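You operate a simulated robot arm through the tools that you are given. There is no shell and no other tool. Be economical: measure what you need, move in short steps, check, and stop when the job is done.

Carry out the task below with a simulated robot arm. There is one attempt and no reset: what you move stays moved.

TASK
Take the green silver piece on the holding bench and put it away on the island bench.

It is judged by the outcome, as a careful person would: the job done as asked, and still so three seconds after it is handed in. It fails if anything else is knocked over, pushed out of place, dropped, spilled or broken.

THE ROBOT
A 7-joint arm with a two-finger parallel gripper, fixed in place. Base frame: the origin is at the foot of the arm, x ahead of it, y to its left, z up; the work surface is at about z = 0. Lengths are in mm, angles in rad, forces in N, time in s.
With the tool pointing down near the work surface it reaches from about 220 to 580 mm from the base axis. Its first joint turns from -1.152 to 1.152 rad. Payload 2.5 kg.
Tool frame: the origin (TCP) lies between the finger pads and is the grasp point; the fingertips stand 23 mm ahead of it; z points along the fingers, y is the line along which they close. The gripper opens to 94 mm. The fingers are 38 mm wide and 10 mm thick; the gripper's body (54 by 96 mm) begins 39 mm behind the TCP.
Orientation is told as [roll, pitch, yaw] about the base's x, y, z axes, in that order, counted from this pose: with the fingers straight down and closing along the base's y, the tool's x points along the base's -x, its y along +y and its z along -z.

THE INTERFACE
- The arm moves only by the tool nudge_tool. Its argument "targets" is a list of rows, each an object (a shift or turn left out is 0, a gripper value left out holds the last) with "travel": the shift along the base's x, y, z in units of 40 mm (1.0 is 40 mm), a list of three; "twist": the turn about the base's z in units of 6 degrees (1.0 is 6 degrees); "fingers": the closure in counts, from 0 (fully open) to 255 (shut). In form: [{"travel": [dx, dy, dz], "twist": twist, "fingers": fingers}, ...]. A call has 1 to 10 rows; each row shifts and turns the commanded pose from where the row before left it. A call with a number of a shift or a turn outside -1 to 1 is refused whole. A row lasts 0.2 s, in which the tool goes at most 50 mm and 0.15 rad; a call with a longer step from one row to the next is refused whole, and so is a gripper value outside its range. A pose out of reach is approached as far as the arm can. The call stops where the force on the tool passes 40 N (or 10 N more than at its start, if that is more) or the arm is blocked; 0.2 s more then pass. The fingers move at their own pace (about 108 mm/s each) and stop on an object; they squeeze with about 23 N. The grip force told is the motor's: it shows also when the fingers shut on nothing. Time passes only in rows, and 0.2 s behind the last, so rows that do not move let the fingers close. It gives the time, the measured TCP pose, the force on the tool (base axes), the opening and the grip force at its end, in the units of the frame above (readings bear some noise), and new pictures: "views" is both (left out), scene, wrist or none.
- Cameras (640 x 400 px; columns grow to the right, rows downward): "scene" is fixed at [123, -428.1, 519.1]; the picture's right is [0.71, -0.70, 0.00], its down [-0.57, -0.58, -0.59] and it looks along [0.41, 0.42, -0.81] (base axes); focal length 223 px, centre (320, 200). "wrist" rides on the gripper at [-39, 0, -44] in the tool frame; the picture's right is [0.00, -1.00, 0.00], its down [0.97, 0.00, -0.24] and it looks along [0.24, 0.00, 0.97] (tool axes); focal length 218 px, centre (320, 200).
- measure_at(camera, pixels): for up to 12 pixels [column, row] of the newest picture of that camera ("zoom" is the newest enlarged one), the place [x, y, z] in the base frame of the surface seen there, good to about 2 mm. No time passes.
- close_up(camera, box): a new picture of the part [left, top, right, bottom] of that camera's present view, enlarged. No time passes.
- job_done(): hands the job in; it is judged then, once.

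Work in short steps. Measure before you move; look again where a grasp or a placing could have gone wrong, and mend it. You have 60 turns and 120 pictures in all, the two below and enlarged ones among them. Open the gripper and draw the arm clear of the work before you hand the job in, unless the task says otherwise; then end with one line.

The tools are called after "Request:" as name(argument=value, ...) on one line, values as JSON. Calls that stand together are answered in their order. nudge_tool: Moves the arm, as the interface text tells. Its arguments: {"type":"object","properties":{"targets":{"type":"array","items":{"type":"object","properties":{"travel":{"type":"array","items":{"type":"number"}},"twist":{"type":"number"},"fingers":{"type":"number"}}}},"views":{"type":"string","enum":["both","scene","wrist","none"]}},"required":["targets"]} The other tools are called the same way: measure_at (camera, pixels) gives the place of the surface under pixels of a picture; close_up (camera, box) takes an enlarged picture of a part of a camera's view; job_done () hands the job in.

At the start:

```text
t: 0.0
tcp_pos: [390.7, -25.7, 238.6]
orientation: [0.002, 0.0, 0.0]
contact_force: [-0.4, 0.1, 0.0]
gripper_width: 93.9
grasp_force: 0.1
```

scene: 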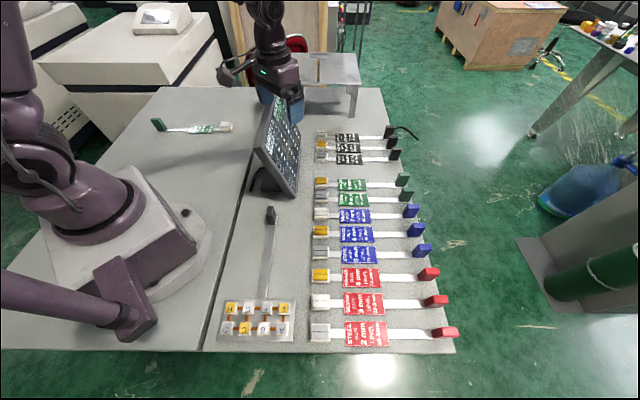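
wrist: 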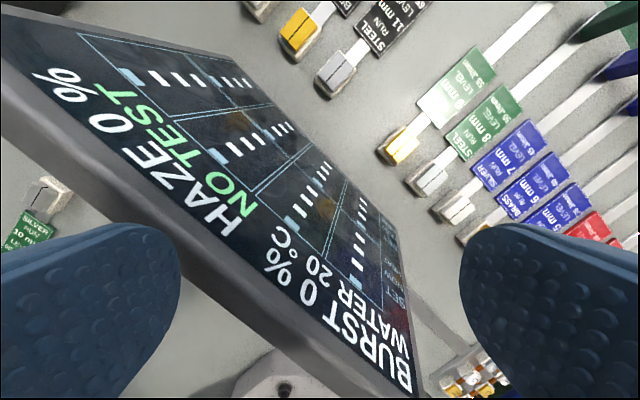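

The scene shows a piece on the left at about (195,128) and a sorted row on the right bench. I'll take enlarged looks at both.

Request:
close_up(camera="scene", box=[130, 90, 290, 190])

Request:
close_up(camera="scene", box=[290, 115, 450, 215])

Request:
close_up(camera="scene", box=[200, 200, 480, 375])

```text
4.00 times, centred on (210, 140) of scene
```

zoom: 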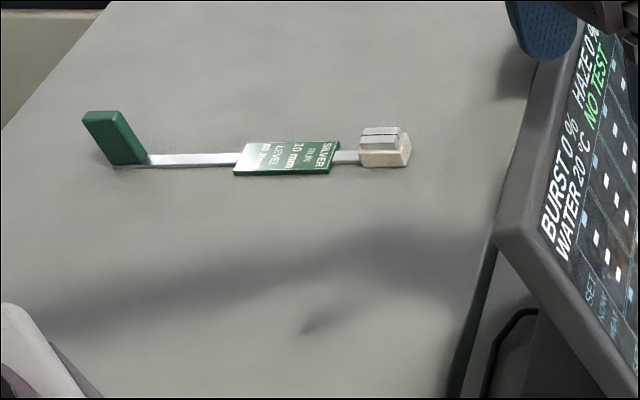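

```text
4.00 times, centred on (370, 165) of scene
```

zoom: 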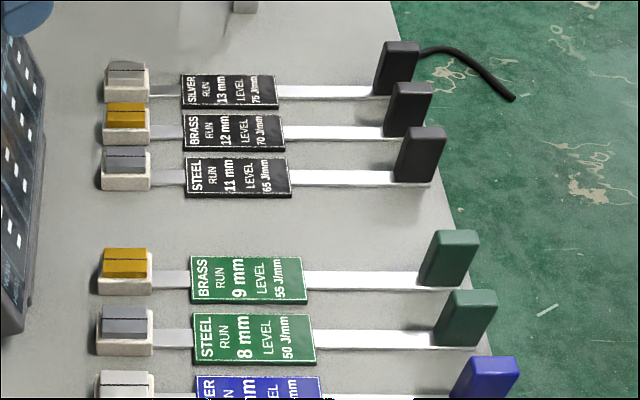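

```text
2.29 times, centred on (340, 288) of scene
```

zoom: 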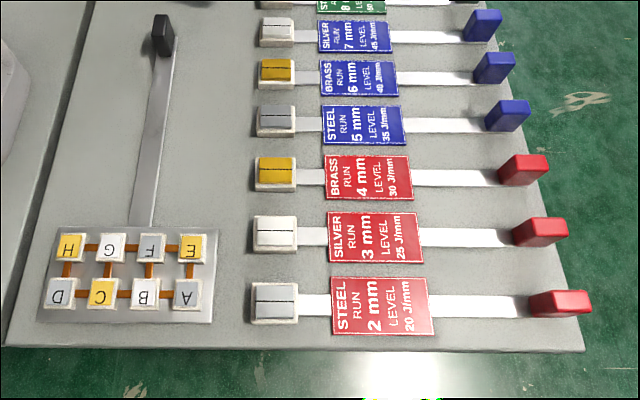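

The row runs 2 to 13 mm with an empty slot for 10 mm, between 9 and 11, so that's where the piece goes. I'll measure the piece, its neighbours, and the obstacles.

Request:
measure_at(camera="scene", pixels=[[225, 123], [225, 130], [221, 128], [200, 129], [180, 130], [158, 121], [160, 128], [178, 140], [153, 123], [211, 128], [191, 132], [264, 100]])

Request:
measure_at(camera="scene", pixels=[[321, 181], [347, 185], [375, 185], [400, 180], [405, 176], [320, 156], [348, 159], [375, 159], [394, 154], [396, 148], [352, 172], [384, 172]])

Request:
measure_at(camera="scene", pixels=[[275, 97], [298, 125], [297, 193], [257, 150], [270, 195], [254, 185], [321, 172], [310, 172], [400, 171], [412, 172], [300, 145], [250, 165]])

Request:
close_up(camera="scene", box=[210, 50, 370, 150])

```text
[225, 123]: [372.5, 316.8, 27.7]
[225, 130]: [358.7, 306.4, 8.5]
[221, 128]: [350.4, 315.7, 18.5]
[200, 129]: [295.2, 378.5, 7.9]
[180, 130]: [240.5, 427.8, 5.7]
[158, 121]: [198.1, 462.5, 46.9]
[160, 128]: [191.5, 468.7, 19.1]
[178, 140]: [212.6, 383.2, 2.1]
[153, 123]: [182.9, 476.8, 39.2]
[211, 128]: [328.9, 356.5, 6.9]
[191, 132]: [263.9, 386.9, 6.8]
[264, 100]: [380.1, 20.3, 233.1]
```

```text
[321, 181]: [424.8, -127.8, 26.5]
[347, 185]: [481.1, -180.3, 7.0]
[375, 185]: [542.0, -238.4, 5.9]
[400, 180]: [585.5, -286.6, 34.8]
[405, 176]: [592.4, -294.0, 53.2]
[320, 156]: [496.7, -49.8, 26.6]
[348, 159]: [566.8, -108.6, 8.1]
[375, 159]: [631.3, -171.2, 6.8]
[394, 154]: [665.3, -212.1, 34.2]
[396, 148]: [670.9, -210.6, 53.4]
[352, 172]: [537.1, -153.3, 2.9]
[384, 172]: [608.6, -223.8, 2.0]
```

```text
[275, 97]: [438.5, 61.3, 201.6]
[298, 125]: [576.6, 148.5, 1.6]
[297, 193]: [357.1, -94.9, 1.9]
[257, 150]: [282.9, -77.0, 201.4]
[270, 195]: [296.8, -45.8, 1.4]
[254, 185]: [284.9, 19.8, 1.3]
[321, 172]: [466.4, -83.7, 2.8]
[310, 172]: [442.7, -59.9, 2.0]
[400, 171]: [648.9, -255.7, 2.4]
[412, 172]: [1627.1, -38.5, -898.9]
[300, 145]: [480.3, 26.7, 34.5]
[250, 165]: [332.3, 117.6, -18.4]
```

```text
4.00 times, centred on (290, 100) of scene
```

zoom: 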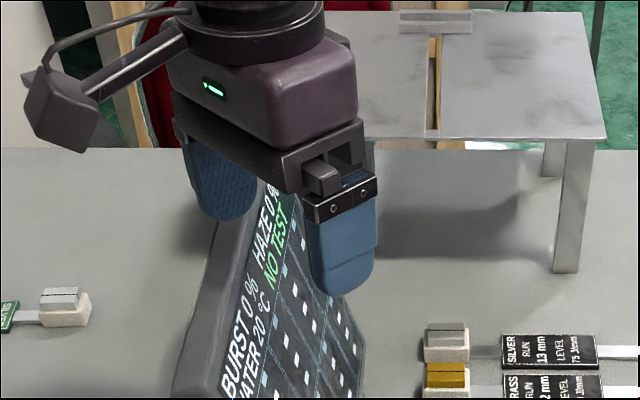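

Request:
close_up(camera="scene", box=[305, 125, 369, 165])

Request:
close_up(camera="scene", box=[305, 165, 369, 205])

Request:
close_up(camera="scene", box=[180, 105, 244, 145])

```text
10.00 times, centred on (337, 145) of scene
```

zoom: 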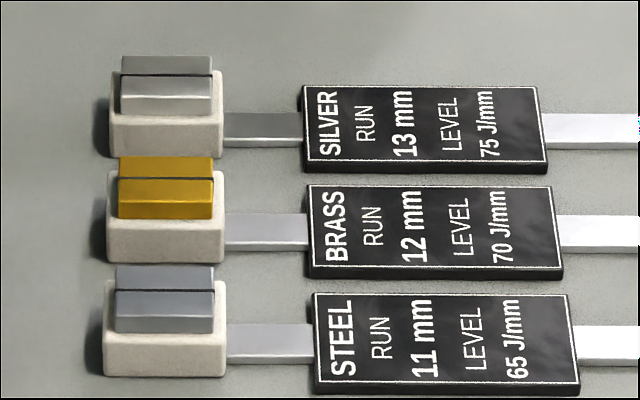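

```text
10.00 times, centred on (337, 185) of scene
```

zoom: 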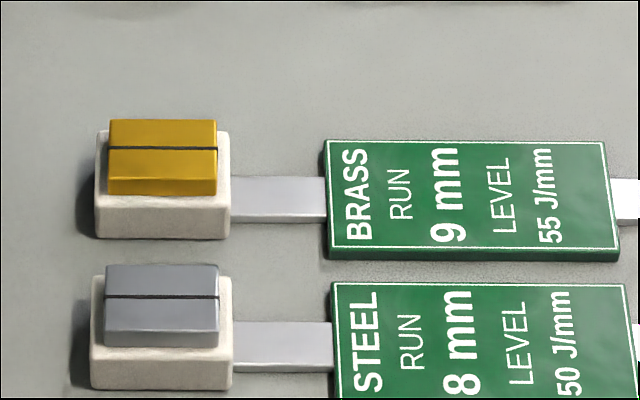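

```text
10.00 times, centred on (212, 125) of scene
```

zoom: 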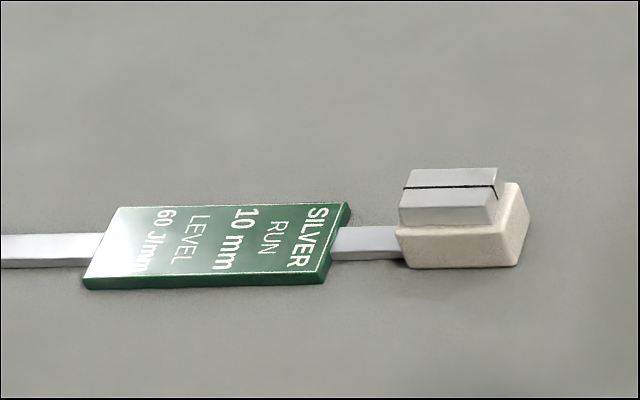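

Request:
measure_at(camera="zoom", pixels=[[402, 228], [412, 170], [494, 172], [490, 218], [398, 262], [516, 262], [526, 218], [85, 278], [120, 208], [346, 206], [322, 274], [365, 242]])

Request:
measure_at(camera="scene", pixels=[[321.6, 132], [321.6, 143], [321, 154], [321, 179], [321, 193.5], [320, 211], [320, 229], [320, 249.5], [321, 275], [321, 300], [321, 329]])

```text
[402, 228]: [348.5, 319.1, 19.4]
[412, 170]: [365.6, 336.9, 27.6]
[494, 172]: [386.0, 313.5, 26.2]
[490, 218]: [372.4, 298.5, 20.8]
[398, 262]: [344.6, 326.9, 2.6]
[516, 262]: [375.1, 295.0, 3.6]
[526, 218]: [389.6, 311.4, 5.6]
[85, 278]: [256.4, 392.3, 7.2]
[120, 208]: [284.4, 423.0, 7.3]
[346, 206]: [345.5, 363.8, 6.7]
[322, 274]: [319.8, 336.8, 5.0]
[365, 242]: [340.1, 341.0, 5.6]
```

```text
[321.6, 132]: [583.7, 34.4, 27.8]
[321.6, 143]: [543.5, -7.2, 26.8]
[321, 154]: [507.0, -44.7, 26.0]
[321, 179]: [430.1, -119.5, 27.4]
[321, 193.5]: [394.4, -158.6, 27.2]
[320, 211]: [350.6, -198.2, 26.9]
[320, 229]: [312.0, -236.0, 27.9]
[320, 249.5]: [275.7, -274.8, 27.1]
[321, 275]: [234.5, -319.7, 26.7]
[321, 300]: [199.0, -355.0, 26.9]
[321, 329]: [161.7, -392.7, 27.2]
```

Slot target for the 10 mm head is about (468.5, -82), midway between 9 and 11. The piece has to turn about 180°, so I'll pick it at yaw ≈ +136° and place it at about -45°. First I rise clear of the screen and start turning towards the piece.

Request:
nudge_tool(targets=[{"travel": [0, 0, 1], "fingers": 0}, {"travel": [0, 0, 1]}, {"travel": [0, 0.5, 0], "twist": 1}, {"travel": [0, 0.5, 0], "twist": 1}, {"travel": [0, 0.5, 0], "twist": 1}, {"travel": [0, 0.5, 0], "twist": 1}, {"travel": [0, 0.5, 0], "twist": 1}, {"travel": [0, 0.5, 0], "twist": 1}, {"travel": [0, 0.5, 0], "twist": 1}, {"travel": [0, 0.5, 0], "twist": 1}], views="none")

Request:
nudge_tool(targets=[{"travel": [0, 0.5, 0], "twist": 1}, {"travel": [0, 0.5, 0], "twist": 1}, {"travel": [0, 0.5, 0], "twist": 1}, {"travel": [0, 0.5, 0], "twist": 1}, {"travel": [0, 0.5, 0], "twist": 1}, {"travel": [0, 0.5, 0], "twist": 1}, {"travel": [0, 0.5, 0], "twist": 1}, {"travel": [0, 0.5, 0], "twist": 1}, {"travel": [0, 0.5, 0], "twist": 1}, {"travel": [0, 0, 0], "twist": 1}], views="wrist")

```text
t: 2.2
tcp_pos: [389.2, 132.5, 318.3]
orientation: [-0.001, -0.001, 0.838]
contact_force: [-0.5, 0.3, 0.9]
gripper_width: 94.1
grasp_force: 0.0
```

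```text
t: 4.4
tcp_pos: [389.4, 314.6, 318.8]
orientation: [0.0, 0.002, 1.888]
contact_force: [-0.6, -0.7, -0.5]
gripper_width: 94.2
grasp_force: 0.1
```

wrist: 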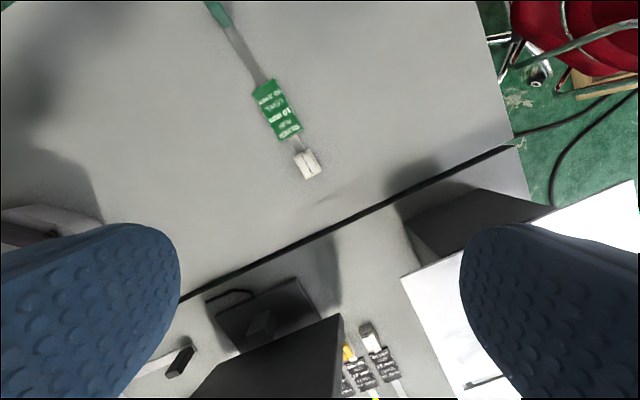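

Tracking is good. I'll finish the turn, shift over the head and come down partway (z≈160).

Request:
nudge_tool(targets=[{"travel": [-0.1, 0, -0.8], "twist": 1}, {"travel": [-0.1, 0, -0.8], "twist": 1}, {"travel": [-0.1, 0, -0.8], "twist": 1}, {"travel": [-0.1, 0, -0.8], "twist": 1}, {"travel": [-0.1, 0, -0.8], "twist": 0.6}, {}], views="wrist")

```text
t: 5.8
tcp_pos: [370.0, 313.9, 160.9]
orientation: [-0.001, 0.001, 2.368]
contact_force: [-0.5, -0.8, -0.4]
gripper_width: 94.0
grasp_force: 0.1
```

wrist: 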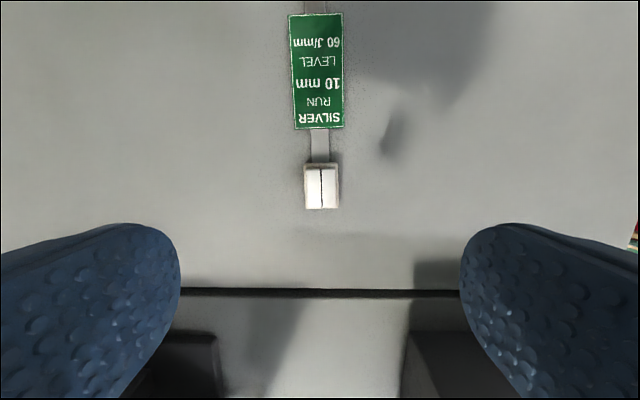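

Request:
close_up(camera="wrist", box=[240, 110, 400, 210])

Request:
measure_at(camera="wrist", pixels=[[291, 18], [340, 16], [297, 127], [342, 125], [307, 168], [336, 167], [307, 206], [337, 206], [322, 187], [312, 3], [320, 145]])

```text
4.00 times, centred on (320, 160) of wrist
```

zoom: 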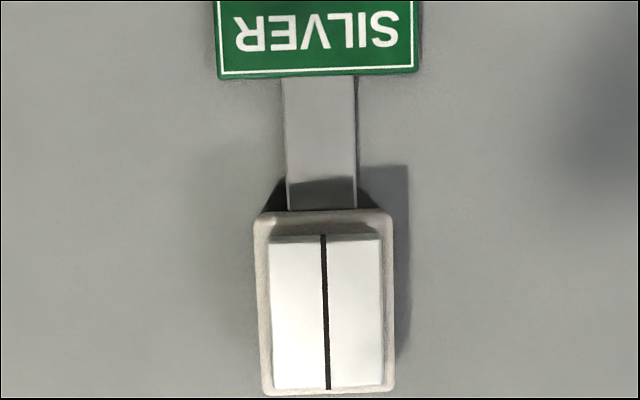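

```text
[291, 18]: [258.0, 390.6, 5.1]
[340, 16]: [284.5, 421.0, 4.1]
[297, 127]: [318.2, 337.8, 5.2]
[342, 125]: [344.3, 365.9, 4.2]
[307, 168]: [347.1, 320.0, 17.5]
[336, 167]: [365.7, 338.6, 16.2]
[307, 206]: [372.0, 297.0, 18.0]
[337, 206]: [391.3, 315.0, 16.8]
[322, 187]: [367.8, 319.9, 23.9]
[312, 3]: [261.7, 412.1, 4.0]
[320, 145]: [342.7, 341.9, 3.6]
```

The axis is about -42.3°, head centre about (369, 317.6), and the base about 27 mm wide. I'll align, descend to TCP z≈27, then close.

Request:
nudge_tool(targets=[{"travel": [-0.025, 0.09, -0.8], "twist": 0.33}, {"travel": [0, 0, -0.8]}, {"travel": [0, 0, -0.8]}, {"travel": [0, 0, -0.6]}, {"travel": [0, 0, -0.35]}, {}], views="wrist")

```text
t: 7.2
tcp_pos: [367.7, 317.3, 24.7]
orientation: [0.0, 0.001, 2.401]
contact_force: [0.0, 0.6, -0.4]
gripper_width: 93.9
grasp_force: 0.0
```

wrist: 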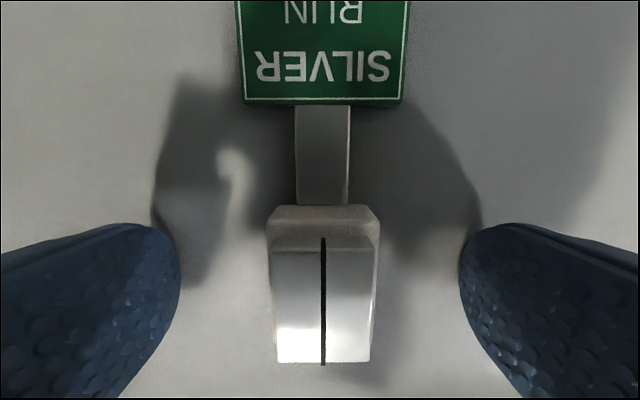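

The piece is centred and aligned between the fingers, so I close and then lift a little to test the grip.

Request:
nudge_tool(targets=[{"fingers": 255}, {}, {}, {}], views="none")

Request:
nudge_tool(targets=[{"travel": [0, 0, 0.3]}, {"travel": [0, 0, 0.5]}, {"travel": [0, 0, 0.5]}, {}])

```text
t: 8.2
tcp_pos: [368.1, 316.0, 24.8]
orientation: [0.001, -0.002, 2.401]
contact_force: [-0.8, 0.5, 0.2]
gripper_width: 29.1
grasp_force: 23.1
```

```text
t: 9.2
tcp_pos: [368.6, 315.6, 77.3]
orientation: [-0.001, 0.001, 2.402]
contact_force: [0.5, -0.5, -0.9]
gripper_width: 29.5
grasp_force: 22.9
```

scene: 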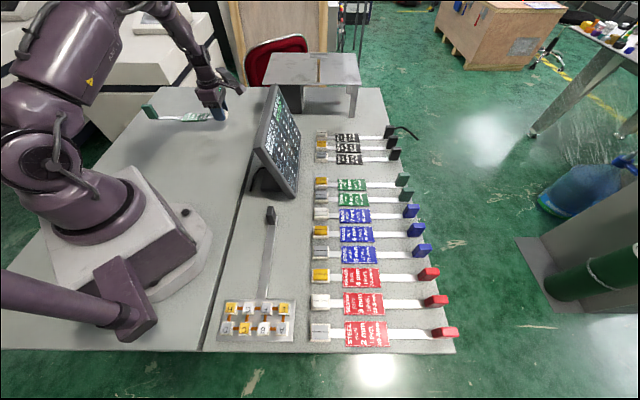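
wrist: 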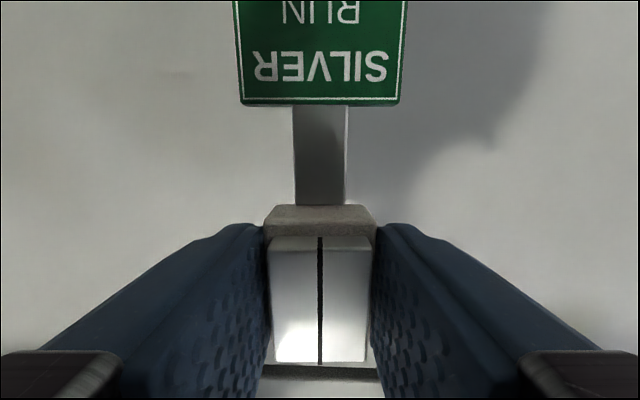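

The piece is held level. Before swinging I'll check the heights of the screen, the back table and the chair.

Request:
measure_at(camera="scene", pixels=[[310, 70], [270, 80], [350, 82], [275, 45], [300, 40], [276, 90], [265, 140], [283, 115], [332, 25], [352, 115], [342, 40]])

Request:
nudge_tool(targets=[{"travel": [0, 0, 0.8]}, {"travel": [0, 0, 0.8]}, {"travel": [0, 0, 0.8]}, {"travel": [0, 0, 0.8]}, {"travel": [0, 0, 0.8]}, {"travel": [0, 0, 0.8]}, {"travel": [0, 0, 0.8]}, {"travel": [0, 0, 0.6]}, {}], views="scene")

```text
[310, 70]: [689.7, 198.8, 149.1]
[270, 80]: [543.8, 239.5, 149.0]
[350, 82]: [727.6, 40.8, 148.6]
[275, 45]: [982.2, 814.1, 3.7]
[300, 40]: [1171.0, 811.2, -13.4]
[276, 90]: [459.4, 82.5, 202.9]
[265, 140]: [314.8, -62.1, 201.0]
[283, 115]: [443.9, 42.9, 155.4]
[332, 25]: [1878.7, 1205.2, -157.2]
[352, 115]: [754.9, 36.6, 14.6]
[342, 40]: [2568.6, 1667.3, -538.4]
```

```text
t: 11.2
tcp_pos: [369.5, 316.8, 325.3]
orientation: [0.0, 0.0, 2.402]
contact_force: [1.2, -0.5, -0.2]
gripper_width: 29.0
grasp_force: 23.1
```

scene: 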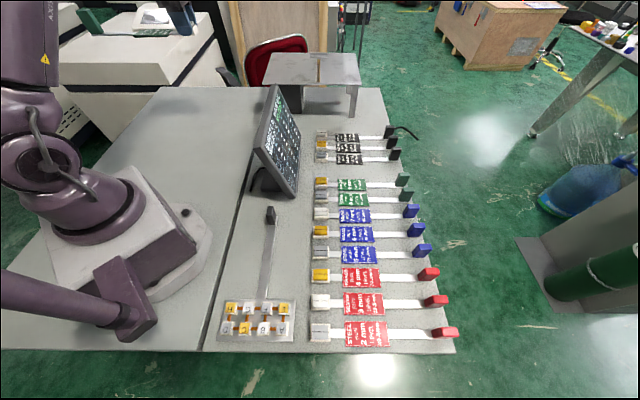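

All obstacles are at or below z≈203 and the piece hangs at about 300. I'll swing it outward (clockwise) while moving toward the slot.

Request:
nudge_tool(targets=[{"travel": [0.08, -0.33, 0], "twist": -0.5}, {"travel": [0.08, -0.33, 0], "twist": -1}, {"travel": [0.08, -0.33, 0], "twist": -1}, {"travel": [0.08, -0.33, 0], "twist": -1}, {"travel": [0.08, -0.33, 0], "twist": -1}, {"travel": [0.08, -0.33, 0], "twist": -1}, {"travel": [0.08, -0.33, 0], "twist": -1}, {"travel": [0.08, -0.33, 0], "twist": -1}, {"travel": [0.08, -0.33, 0], "twist": -1}, {"travel": [0.08, -0.33, 0], "twist": -1}], views="scene")

Request:
nudge_tool(targets=[{"travel": [0.08, -0.33, 0], "twist": -1}, {"travel": [0.08, -0.33, 0], "twist": -1}, {"travel": [0.08, -0.33, 0], "twist": -1}, {"travel": [0.08, -0.33, 0], "twist": -1}, {"travel": [0.08, -0.33, 0], "twist": -1}, {"travel": [0.08, -0.33, 0], "twist": -1}, {"travel": [0.08, -0.33, 0], "twist": -1}, {"travel": [0.08, -0.33, 0], "twist": -1}, {"travel": [0.08, -0.33, 0], "twist": -1}, {"travel": [0.08, -0.33, 0], "twist": -1}], views="scene")

```text
t: 13.4
tcp_pos: [399.7, 186.2, 324.4]
orientation: [0.0, 0.002, 1.405]
contact_force: [0.0, 0.9, 0.0]
gripper_width: 29.4
grasp_force: 23.4
```

scene: 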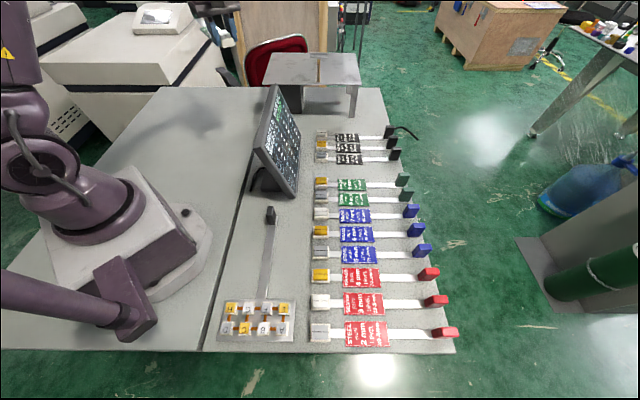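

```text
t: 15.6
tcp_pos: [431.7, 53.3, 324.9]
orientation: [0.001, -0.001, 0.359]
contact_force: [1.0, 0.6, -1.7]
gripper_width: 29.2
grasp_force: 22.5
```

scene: 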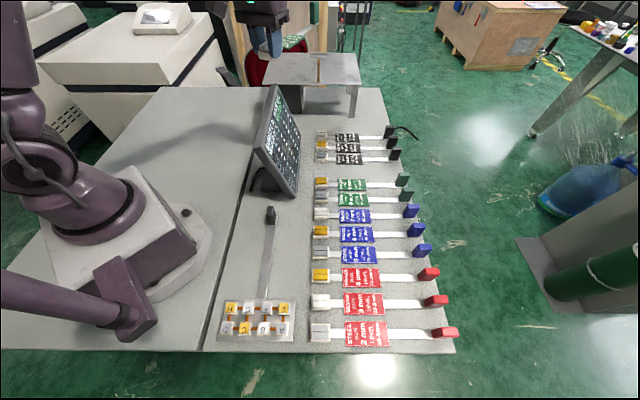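

Request:
nudge_tool(targets=[{"travel": [0.092, -0.338, 0], "twist": -1}, {"travel": [0.092, -0.338, 0], "twist": -1}, {"travel": [0.092, -0.338, 0], "twist": -1}, {"travel": [0.092, -0.338, 0], "twist": -1}, {"travel": [0.092, -0.338, 0], "twist": -1}, {"travel": [0.092, -0.338, 0], "twist": -1}, {"travel": [0.092, -0.338, 0], "twist": -1}, {"travel": [0.092, -0.338, 0], "twist": -1}, {"travel": [0.092, -0.338, 0], "twist": -1}, {"travel": [0.092, -0.338, 0], "twist": -1}], views="none")

Request:
nudge_tool(targets=[{"twist": -0.8}, {}])

```text
t: 17.8
tcp_pos: [470.0, -82.8, 324.7]
orientation: [0.002, 0.001, -0.69]
contact_force: [0.8, -0.3, -0.4]
gripper_width: 29.2
grasp_force: 22.9
```

```text
t: 18.4
tcp_pos: [468.8, -83.6, 326.1]
orientation: [0.001, 0.001, -0.773]
contact_force: [-1.2, 0.3, -1.7]
gripper_width: 29.3
grasp_force: 23.3
```

scene: 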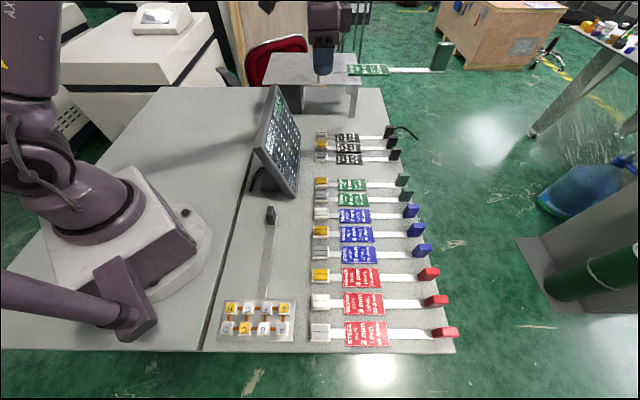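
wrist: 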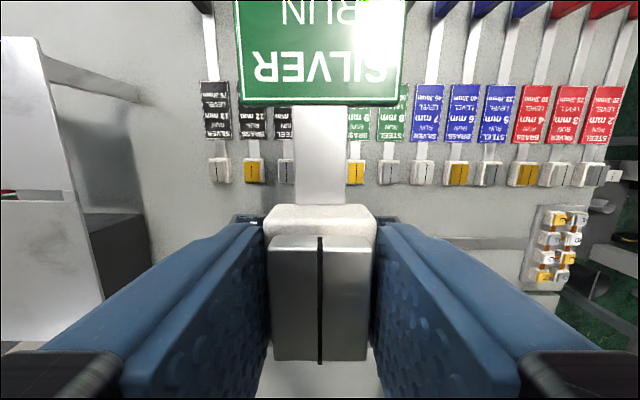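

Request:
close_up(camera="wrist", box=[190, 70, 430, 220])

Request:
measure_at(camera="wrist", pixels=[[212, 168], [228, 168], [246, 170], [263, 170], [347, 172], [365, 172], [381, 172], [399, 172], [206, 137], [229, 137], [379, 137], [404, 137]])

Request:
measure_at(camera="scene", pixels=[[293, 193], [299, 160], [299, 137], [288, 188], [338, 179.5], [366, 179], [339, 190], [368, 190], [334, 154], [360, 154.5], [335, 164], [362, 164]])

```text
2.67 times, centred on (310, 145) of wrist
```

zoom: 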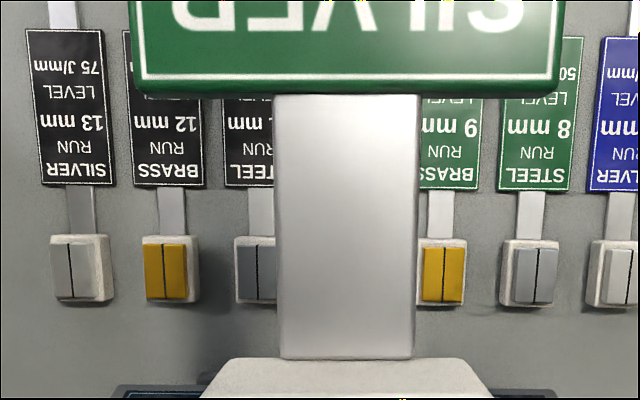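

```text
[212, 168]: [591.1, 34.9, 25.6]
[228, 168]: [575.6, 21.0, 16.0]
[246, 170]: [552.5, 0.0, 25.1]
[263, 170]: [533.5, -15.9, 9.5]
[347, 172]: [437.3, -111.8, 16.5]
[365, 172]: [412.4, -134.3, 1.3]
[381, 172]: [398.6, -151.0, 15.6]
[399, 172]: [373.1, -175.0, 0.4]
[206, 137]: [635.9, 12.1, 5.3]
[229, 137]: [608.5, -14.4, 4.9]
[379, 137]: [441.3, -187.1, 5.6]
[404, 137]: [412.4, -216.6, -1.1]
```

```text
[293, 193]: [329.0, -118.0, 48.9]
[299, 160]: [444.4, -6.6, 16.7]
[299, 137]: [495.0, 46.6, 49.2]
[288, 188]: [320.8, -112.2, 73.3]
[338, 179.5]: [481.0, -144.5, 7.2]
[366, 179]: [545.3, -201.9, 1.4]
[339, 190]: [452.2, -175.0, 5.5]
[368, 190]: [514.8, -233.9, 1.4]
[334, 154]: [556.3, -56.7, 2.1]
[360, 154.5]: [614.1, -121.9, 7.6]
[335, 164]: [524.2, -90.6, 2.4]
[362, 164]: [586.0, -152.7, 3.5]
```

Row geometry gives a target head centre of (468.3, -82) and an axis of -44.7°, and the neighbouring heads leave 15 mm beyond the fingers on each side. I'll descend to z≈75 and look.

Request:
nudge_tool(targets=[{"travel": [-0.01, 0.04, -0.6], "twist": -0.07}, {"travel": [0, 0, -0.8]}, {"travel": [0, 0, -0.8]}, {"travel": [0, 0, -0.8]}, {"travel": [0, 0, -0.8]}, {"travel": [0, 0, -0.8]}, {"travel": [0, 0, -0.8]}, {"travel": [0, 0, -0.6]}, {"travel": [0, 0, -0.27]}, {}])

Request:
close_up(camera="scene", box=[290, 110, 450, 210])

```text
t: 20.6
tcp_pos: [469.2, -79.7, 74.2]
orientation: [0.0, 0.001, -0.778]
contact_force: [3.0, -3.7, 2.6]
gripper_width: 29.2
grasp_force: 23.3
```

scene: 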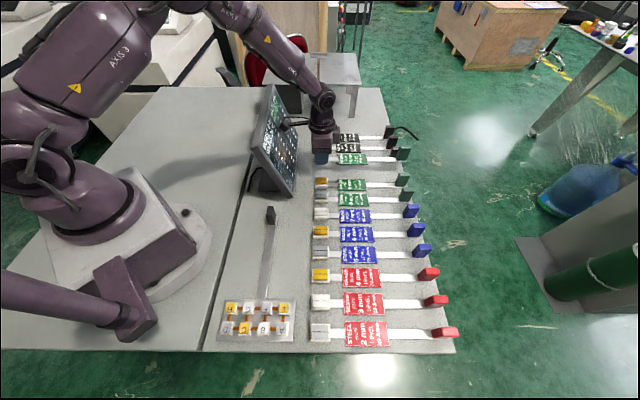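
wrist: 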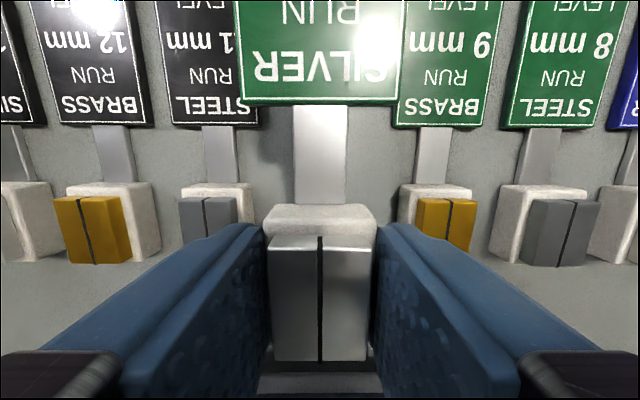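

```text
4.00 times, centred on (370, 160) of scene
```

zoom: 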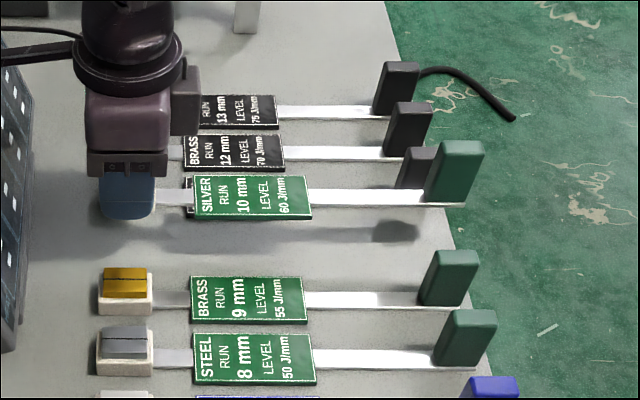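

The force reads about 5 N, directed away from the screen. The wrist's side arm near (290,122) may be touching it, so I'll look closely before moving.

Request:
close_up(camera="scene", box=[240, 70, 352, 140])

Request:
measure_at(camera="scene", pixels=[[275, 88], [265, 140], [257, 150], [297, 193], [287, 123], [295, 121], [284, 125], [303, 121], [320, 125]])

```text
5.71 times, centred on (296, 105) of scene
```

zoom: 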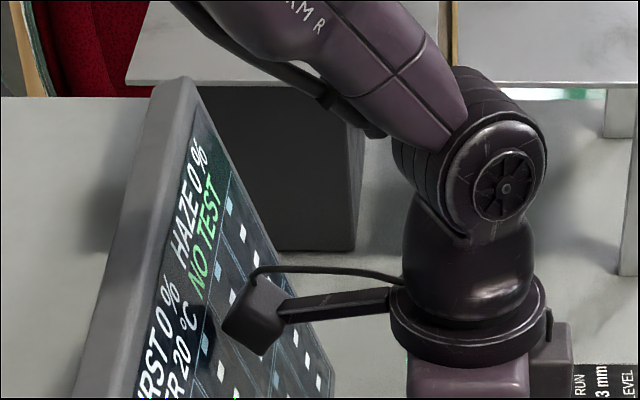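

```text
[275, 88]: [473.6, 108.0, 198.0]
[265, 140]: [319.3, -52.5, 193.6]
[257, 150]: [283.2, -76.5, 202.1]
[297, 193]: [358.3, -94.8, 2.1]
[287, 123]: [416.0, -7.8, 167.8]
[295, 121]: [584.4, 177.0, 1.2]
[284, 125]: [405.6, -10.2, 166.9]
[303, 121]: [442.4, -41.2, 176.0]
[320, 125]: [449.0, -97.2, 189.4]
```

The wrist has a side arm with a box that sticks out toward the screen and is touching or nearly touching it. I'll raise straight up right away, since the screen leans away, and then check the screen.

Request:
nudge_tool(targets=[{"travel": [0.1, -0.1, 0.3]}, {"travel": [0.2, -0.2, 0.6]}, {"travel": [0.2, -0.2, 0.8]}, {"travel": [0.2, -0.2, 0.8]}, {"travel": [0, 0, 0.8]}, {"travel": [0, 0, 0.8]}, {}], views="scene")

Request:
close_up(camera="scene", box=[210, 50, 370, 150])

Request:
measure_at(camera="scene", pixels=[[298, 125], [297, 193], [257, 150], [270, 195], [254, 185], [265, 140], [293, 193], [299, 160], [299, 137], [288, 188], [283, 115], [300, 145]])

```text
t: 22.2
tcp_pos: [499.3, -110.8, 238.2]
orientation: [0.001, 0.001, -0.778]
contact_force: [0.7, -0.5, -0.4]
gripper_width: 29.4
grasp_force: 23.4
```

scene: 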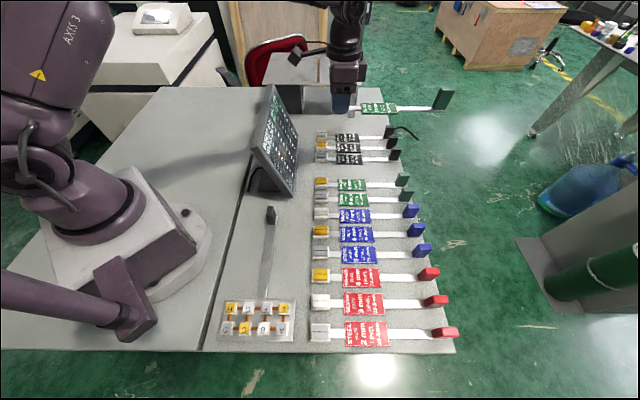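

```text
4.00 times, centred on (290, 100) of scene
```

zoom: 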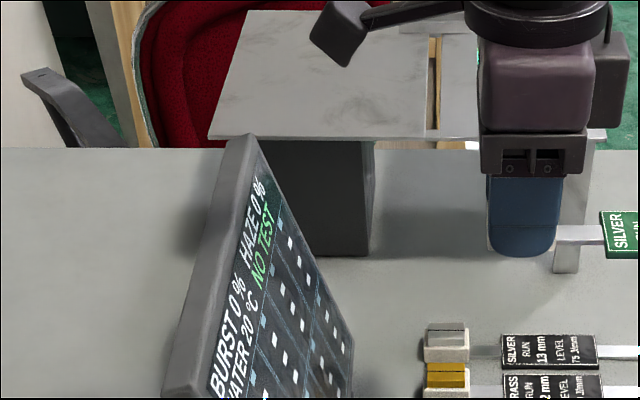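

```text
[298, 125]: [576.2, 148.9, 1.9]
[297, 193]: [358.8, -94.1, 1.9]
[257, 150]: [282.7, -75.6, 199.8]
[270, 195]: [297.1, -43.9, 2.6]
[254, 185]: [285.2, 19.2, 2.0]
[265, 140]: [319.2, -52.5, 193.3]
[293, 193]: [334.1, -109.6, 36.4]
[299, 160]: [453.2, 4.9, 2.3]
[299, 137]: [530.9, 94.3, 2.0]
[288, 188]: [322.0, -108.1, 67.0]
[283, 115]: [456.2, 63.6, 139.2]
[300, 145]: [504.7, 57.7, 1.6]
```

The screen seems to have shifted slightly at its far end. I'll retake the same enlarged boxes I took at the start to quantify it.

Request:
close_up(camera="scene", box=[290, 115, 450, 215])

Request:
close_up(camera="scene", box=[130, 90, 290, 190])

Request:
close_up(camera="scene", box=[230, 80, 326, 200])

```text
4.00 times, centred on (370, 165) of scene
```

zoom: 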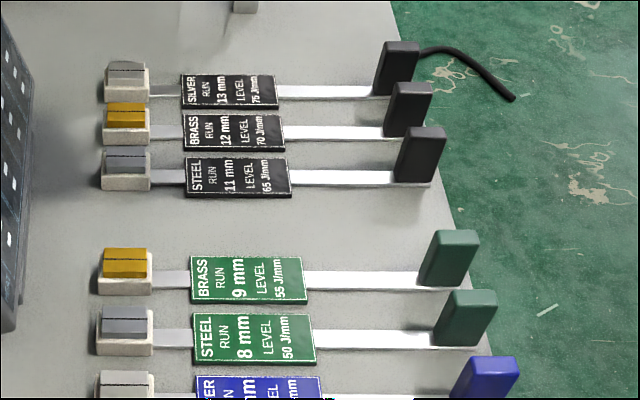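

```text
4.00 times, centred on (210, 140) of scene
```

zoom: 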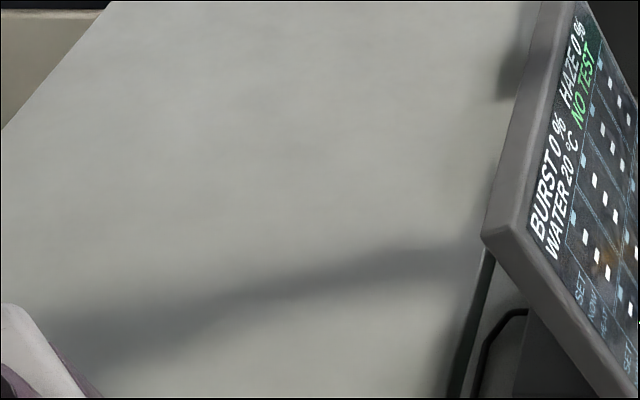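

```text
3.33 times, centred on (278, 140) of scene
```

zoom: 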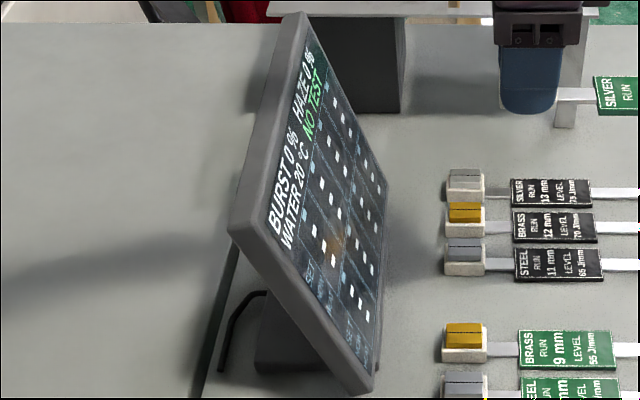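

The far end of the screen was pushed back roughly 5–10 mm, and I'll put that right afterwards. For the piece, I'll set it down in its lane shifted about 50 mm outward so the side box clears the screen. Then I'll regrip with the tool turned, so the box points along the row, and bring it in.

Request:
nudge_tool(targets=[{"travel": [0.12, -0.16, -0.5]}, {"travel": [0, 0, -0.8]}, {"travel": [0, 0, -0.8]}, {"travel": [0, 0, -0.8]}, {"travel": [0, 0, -0.8]}, {"travel": [0, 0, -0.6]}, {}])

Request:
close_up(camera="scene", box=[280, 100, 440, 200])

```text
t: 23.8
tcp_pos: [503.4, -113.5, 66.7]
orientation: [0.0, 0.001, -0.781]
contact_force: [0.0, 0.1, -0.9]
gripper_width: 29.3
grasp_force: 22.5
```

scene: 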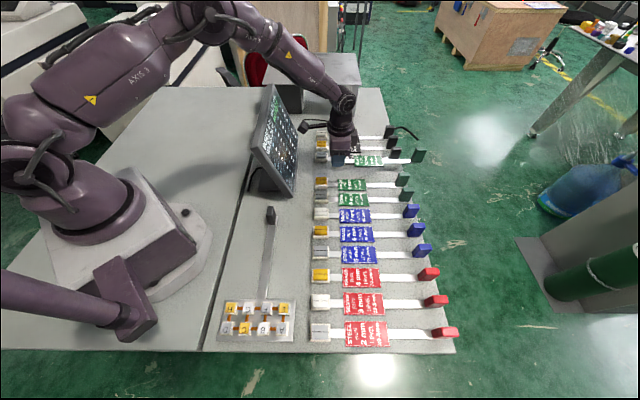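
wrist: 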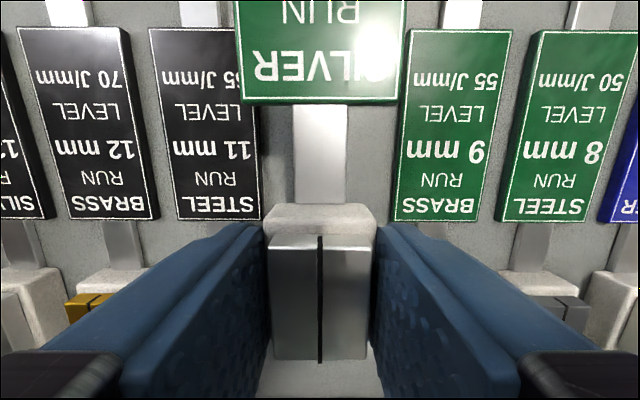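

```text
4.00 times, centred on (360, 150) of scene
```

zoom: 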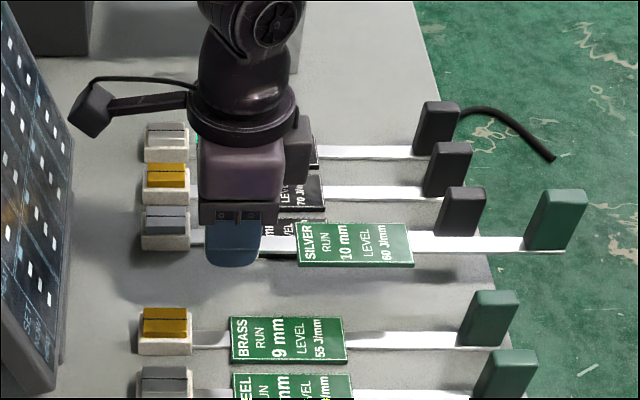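

In the wrist view the neighbouring labels' gap is centred about 2 mm toward the 9 mm side. I'll correct that, lower to the surface, and open the fingers slightly.

Request:
nudge_tool(targets=[{"travel": [-0.04, -0.04, -0.5]}, {"travel": [0, 0, -0.3]}, {"travel": [0, 0, -0.2]}, {}], views="wrist")

```text
t: 24.8
tcp_pos: [500.4, -116.6, 26.4]
orientation: [0.0, 0.002, -0.781]
contact_force: [-0.4, 0.3, -0.5]
gripper_width: 29.2
grasp_force: 23.1
```

wrist: 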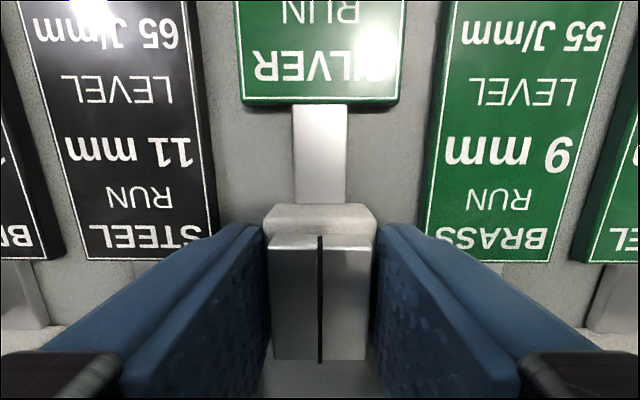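

The piece is well centred (gaps of 102 px each side) and aligned. I lower the last mm, open slightly, and rise.

Request:
nudge_tool(targets=[{"travel": [0, 0, -0.04]}, {"fingers": 152}, {}], views="wrist")

```text
t: 25.6
tcp_pos: [500.7, -116.0, 24.8]
orientation: [0.0, 0.0, -0.779]
contact_force: [-0.8, 1.3, 0.1]
gripper_width: 37.8
grasp_force: 0.0
```

wrist: 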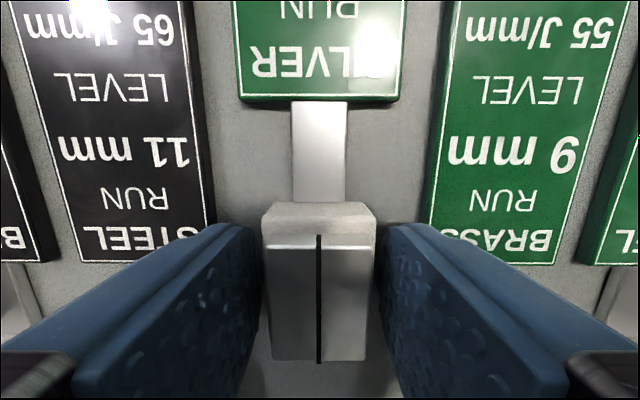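

Request:
nudge_tool(targets=[{"travel": [0, 0, 0.4]}, {"travel": [0, 0, 0.8]}, {"travel": [0, 0, 0.8]}, {"travel": [0, 0, 0.8]}, {"travel": [0, 0, 0.8], "fingers": 0}, {"twist": 1}, {"twist": 1}, {"twist": 1}, {"twist": 1}, {"twist": 1}], views="none")

Request:
nudge_tool(targets=[{"twist": 1}, {"twist": 1}, {"twist": 1}, {"twist": 1}, {"twist": 1}, {"twist": 1}, {"twist": 1}, {"twist": 1}, {"twist": 1}, {"twist": 1}])

```text
t: 27.8
tcp_pos: [501.8, -116.4, 168.9]
orientation: [0.0, 0.0, -0.253]
contact_force: [-0.3, 0.1, -0.5]
gripper_width: 93.9
grasp_force: 0.0
```

```text
t: 30.0
tcp_pos: [501.8, -116.3, 168.2]
orientation: [0.002, 0.0, 0.795]
contact_force: [-0.4, 0.8, 1.0]
gripper_width: 93.8
grasp_force: 0.1
```

scene: 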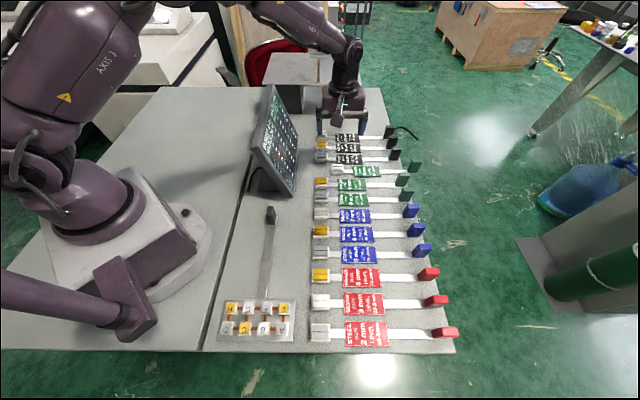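
wrist: 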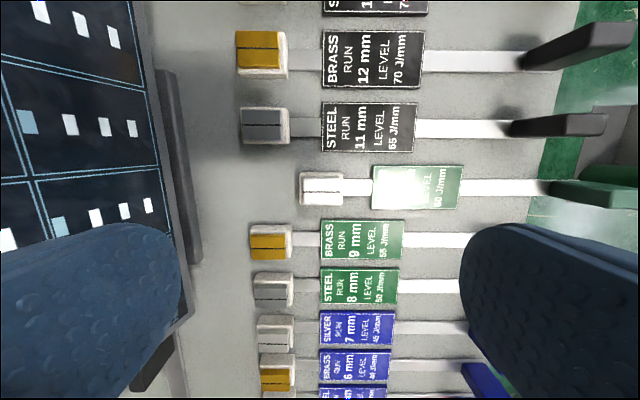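

Request:
close_up(camera="wrist", box=[140, 80, 460, 280])

Request:
measure_at(camera="wrist", pixels=[[302, 175], [339, 175], [302, 203], [339, 202], [286, 110], [286, 142], [288, 228], [288, 257], [285, 36], [290, 276], [197, 262], [188, 315]])

Request:
measure_at(camera="wrist", pixels=[[165, 75], [175, 75], [200, 250], [244, 110], [244, 142], [252, 228], [252, 257], [323, 135], [323, 240], [373, 187], [323, 205], [325, 60]])

```text
2.00 times, centred on (300, 180) of wrist
```

zoom: 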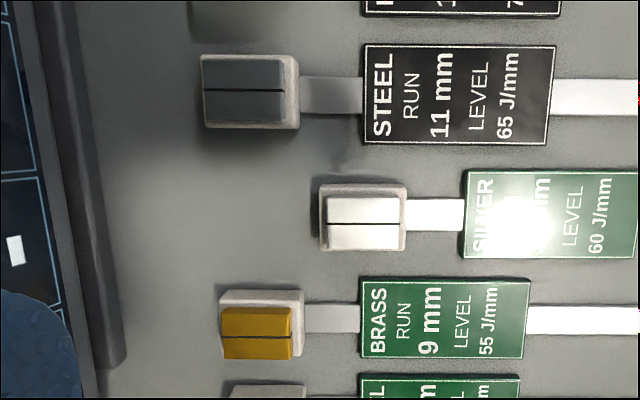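

```text
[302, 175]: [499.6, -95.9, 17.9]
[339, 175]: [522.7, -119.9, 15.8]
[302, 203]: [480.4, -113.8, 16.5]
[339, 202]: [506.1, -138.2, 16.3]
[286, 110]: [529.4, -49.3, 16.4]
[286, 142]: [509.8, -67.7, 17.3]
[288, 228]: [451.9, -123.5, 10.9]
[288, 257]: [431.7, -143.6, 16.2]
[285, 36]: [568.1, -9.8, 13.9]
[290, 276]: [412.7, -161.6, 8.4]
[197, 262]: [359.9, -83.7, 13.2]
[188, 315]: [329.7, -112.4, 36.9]
```

```text
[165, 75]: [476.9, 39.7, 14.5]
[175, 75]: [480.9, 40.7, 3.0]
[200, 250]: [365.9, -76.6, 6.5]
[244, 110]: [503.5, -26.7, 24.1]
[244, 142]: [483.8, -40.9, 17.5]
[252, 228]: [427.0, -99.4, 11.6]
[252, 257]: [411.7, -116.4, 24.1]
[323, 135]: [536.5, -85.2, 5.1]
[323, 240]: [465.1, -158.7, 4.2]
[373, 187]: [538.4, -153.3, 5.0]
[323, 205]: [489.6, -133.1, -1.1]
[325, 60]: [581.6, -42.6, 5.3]
```

Head 10 is centred at (502.2, -117), aligned with the lane in v, and needs a shift of about -48 mm along the piece axis. I'll narrow the fingers to about 60 mm and descend so the tips stay above the strip.

Request:
nudge_tool(targets=[{"travel": [0.01, -0.015, -0.4], "fingers": 92}, {"travel": [0, 0, -0.8]}, {"travel": [0, 0, -0.8]}, {"travel": [0, 0, -0.8]}, {"travel": [0, 0, -0.4]}, {"travel": [0, 0, -0.2]}, {}])

```text
t: 31.6
tcp_pos: [501.2, -115.9, 33.1]
orientation: [0.0, -0.001, 0.793]
contact_force: [0.3, 0.2, 0.0]
gripper_width: 60.1
grasp_force: 0.0
```

scene: 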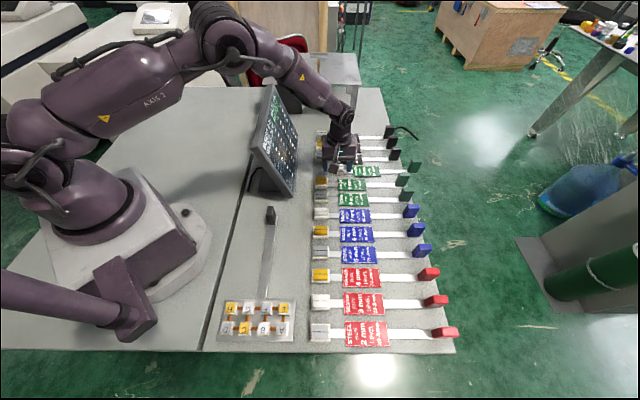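
wrist: 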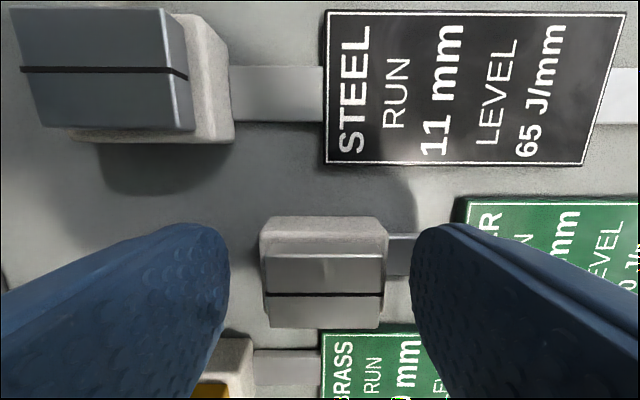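

Centred. I close now, lift a few mm, and check.

Request:
nudge_tool(targets=[{"travel": [0, 0, -0.05]}, {"fingers": 255}, {}, {}, {"travel": [0, 0, 0.15]}, {}])

Request:
close_up(camera="scene", box=[300, 115, 428, 195])

```text
t: 33.0
tcp_pos: [501.1, -116.9, 36.8]
orientation: [0.0, 0.0, 0.791]
contact_force: [-0.5, -0.3, -1.3]
gripper_width: 39.3
grasp_force: 22.8
```

scene: 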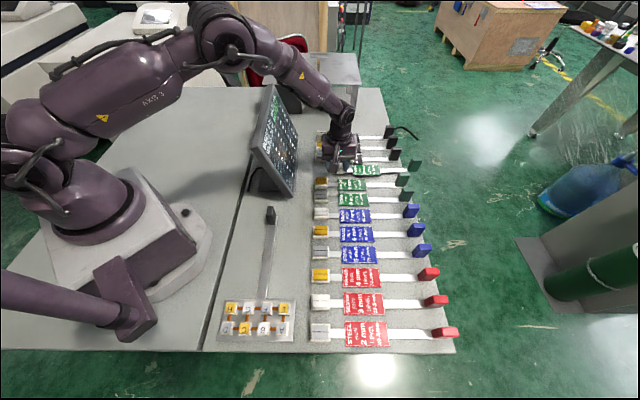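
wrist: 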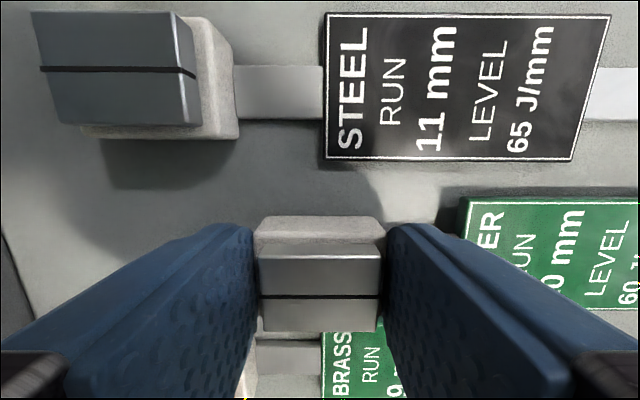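

```text
5.00 times, centred on (364, 155) of scene
```

zoom: 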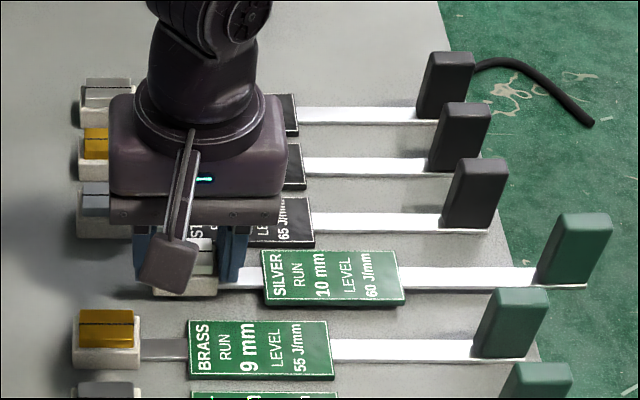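

It is held and lifted about 5 mm, and the box now points along the row, clear of the screen. I move in 48 mm along the axis.

Request:
nudge_tool(targets=[{"travel": [-0.213, 0.211, 0]}, {"travel": [-0.213, 0.211, 0]}, {"travel": [-0.213, 0.211, 0]}, {"travel": [-0.214, 0.211, 0]}, {}])

Request:
close_up(camera="scene", box=[300, 115, 428, 195])

```text
t: 34.2
tcp_pos: [465.1, -83.6, 36.3]
orientation: [0.001, 0.0, 0.791]
contact_force: [0.0, -0.5, -0.7]
gripper_width: 39.0
grasp_force: 23.1
```

scene: 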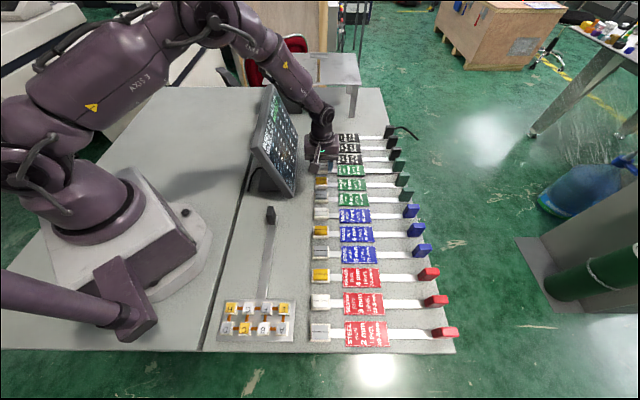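
wrist: 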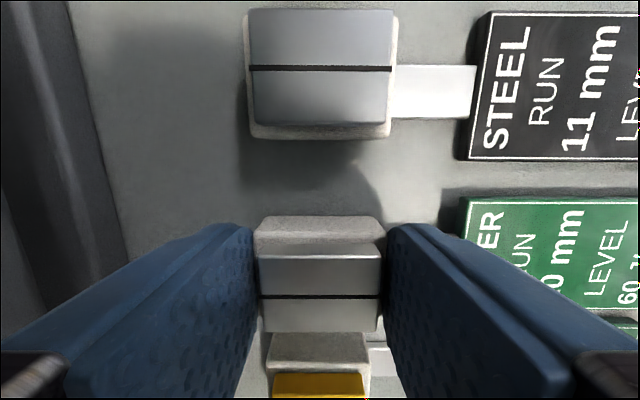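

```text
5.00 times, centred on (364, 155) of scene
```

zoom: 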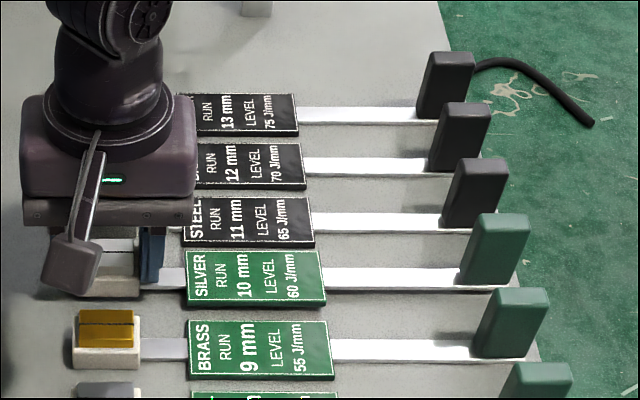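

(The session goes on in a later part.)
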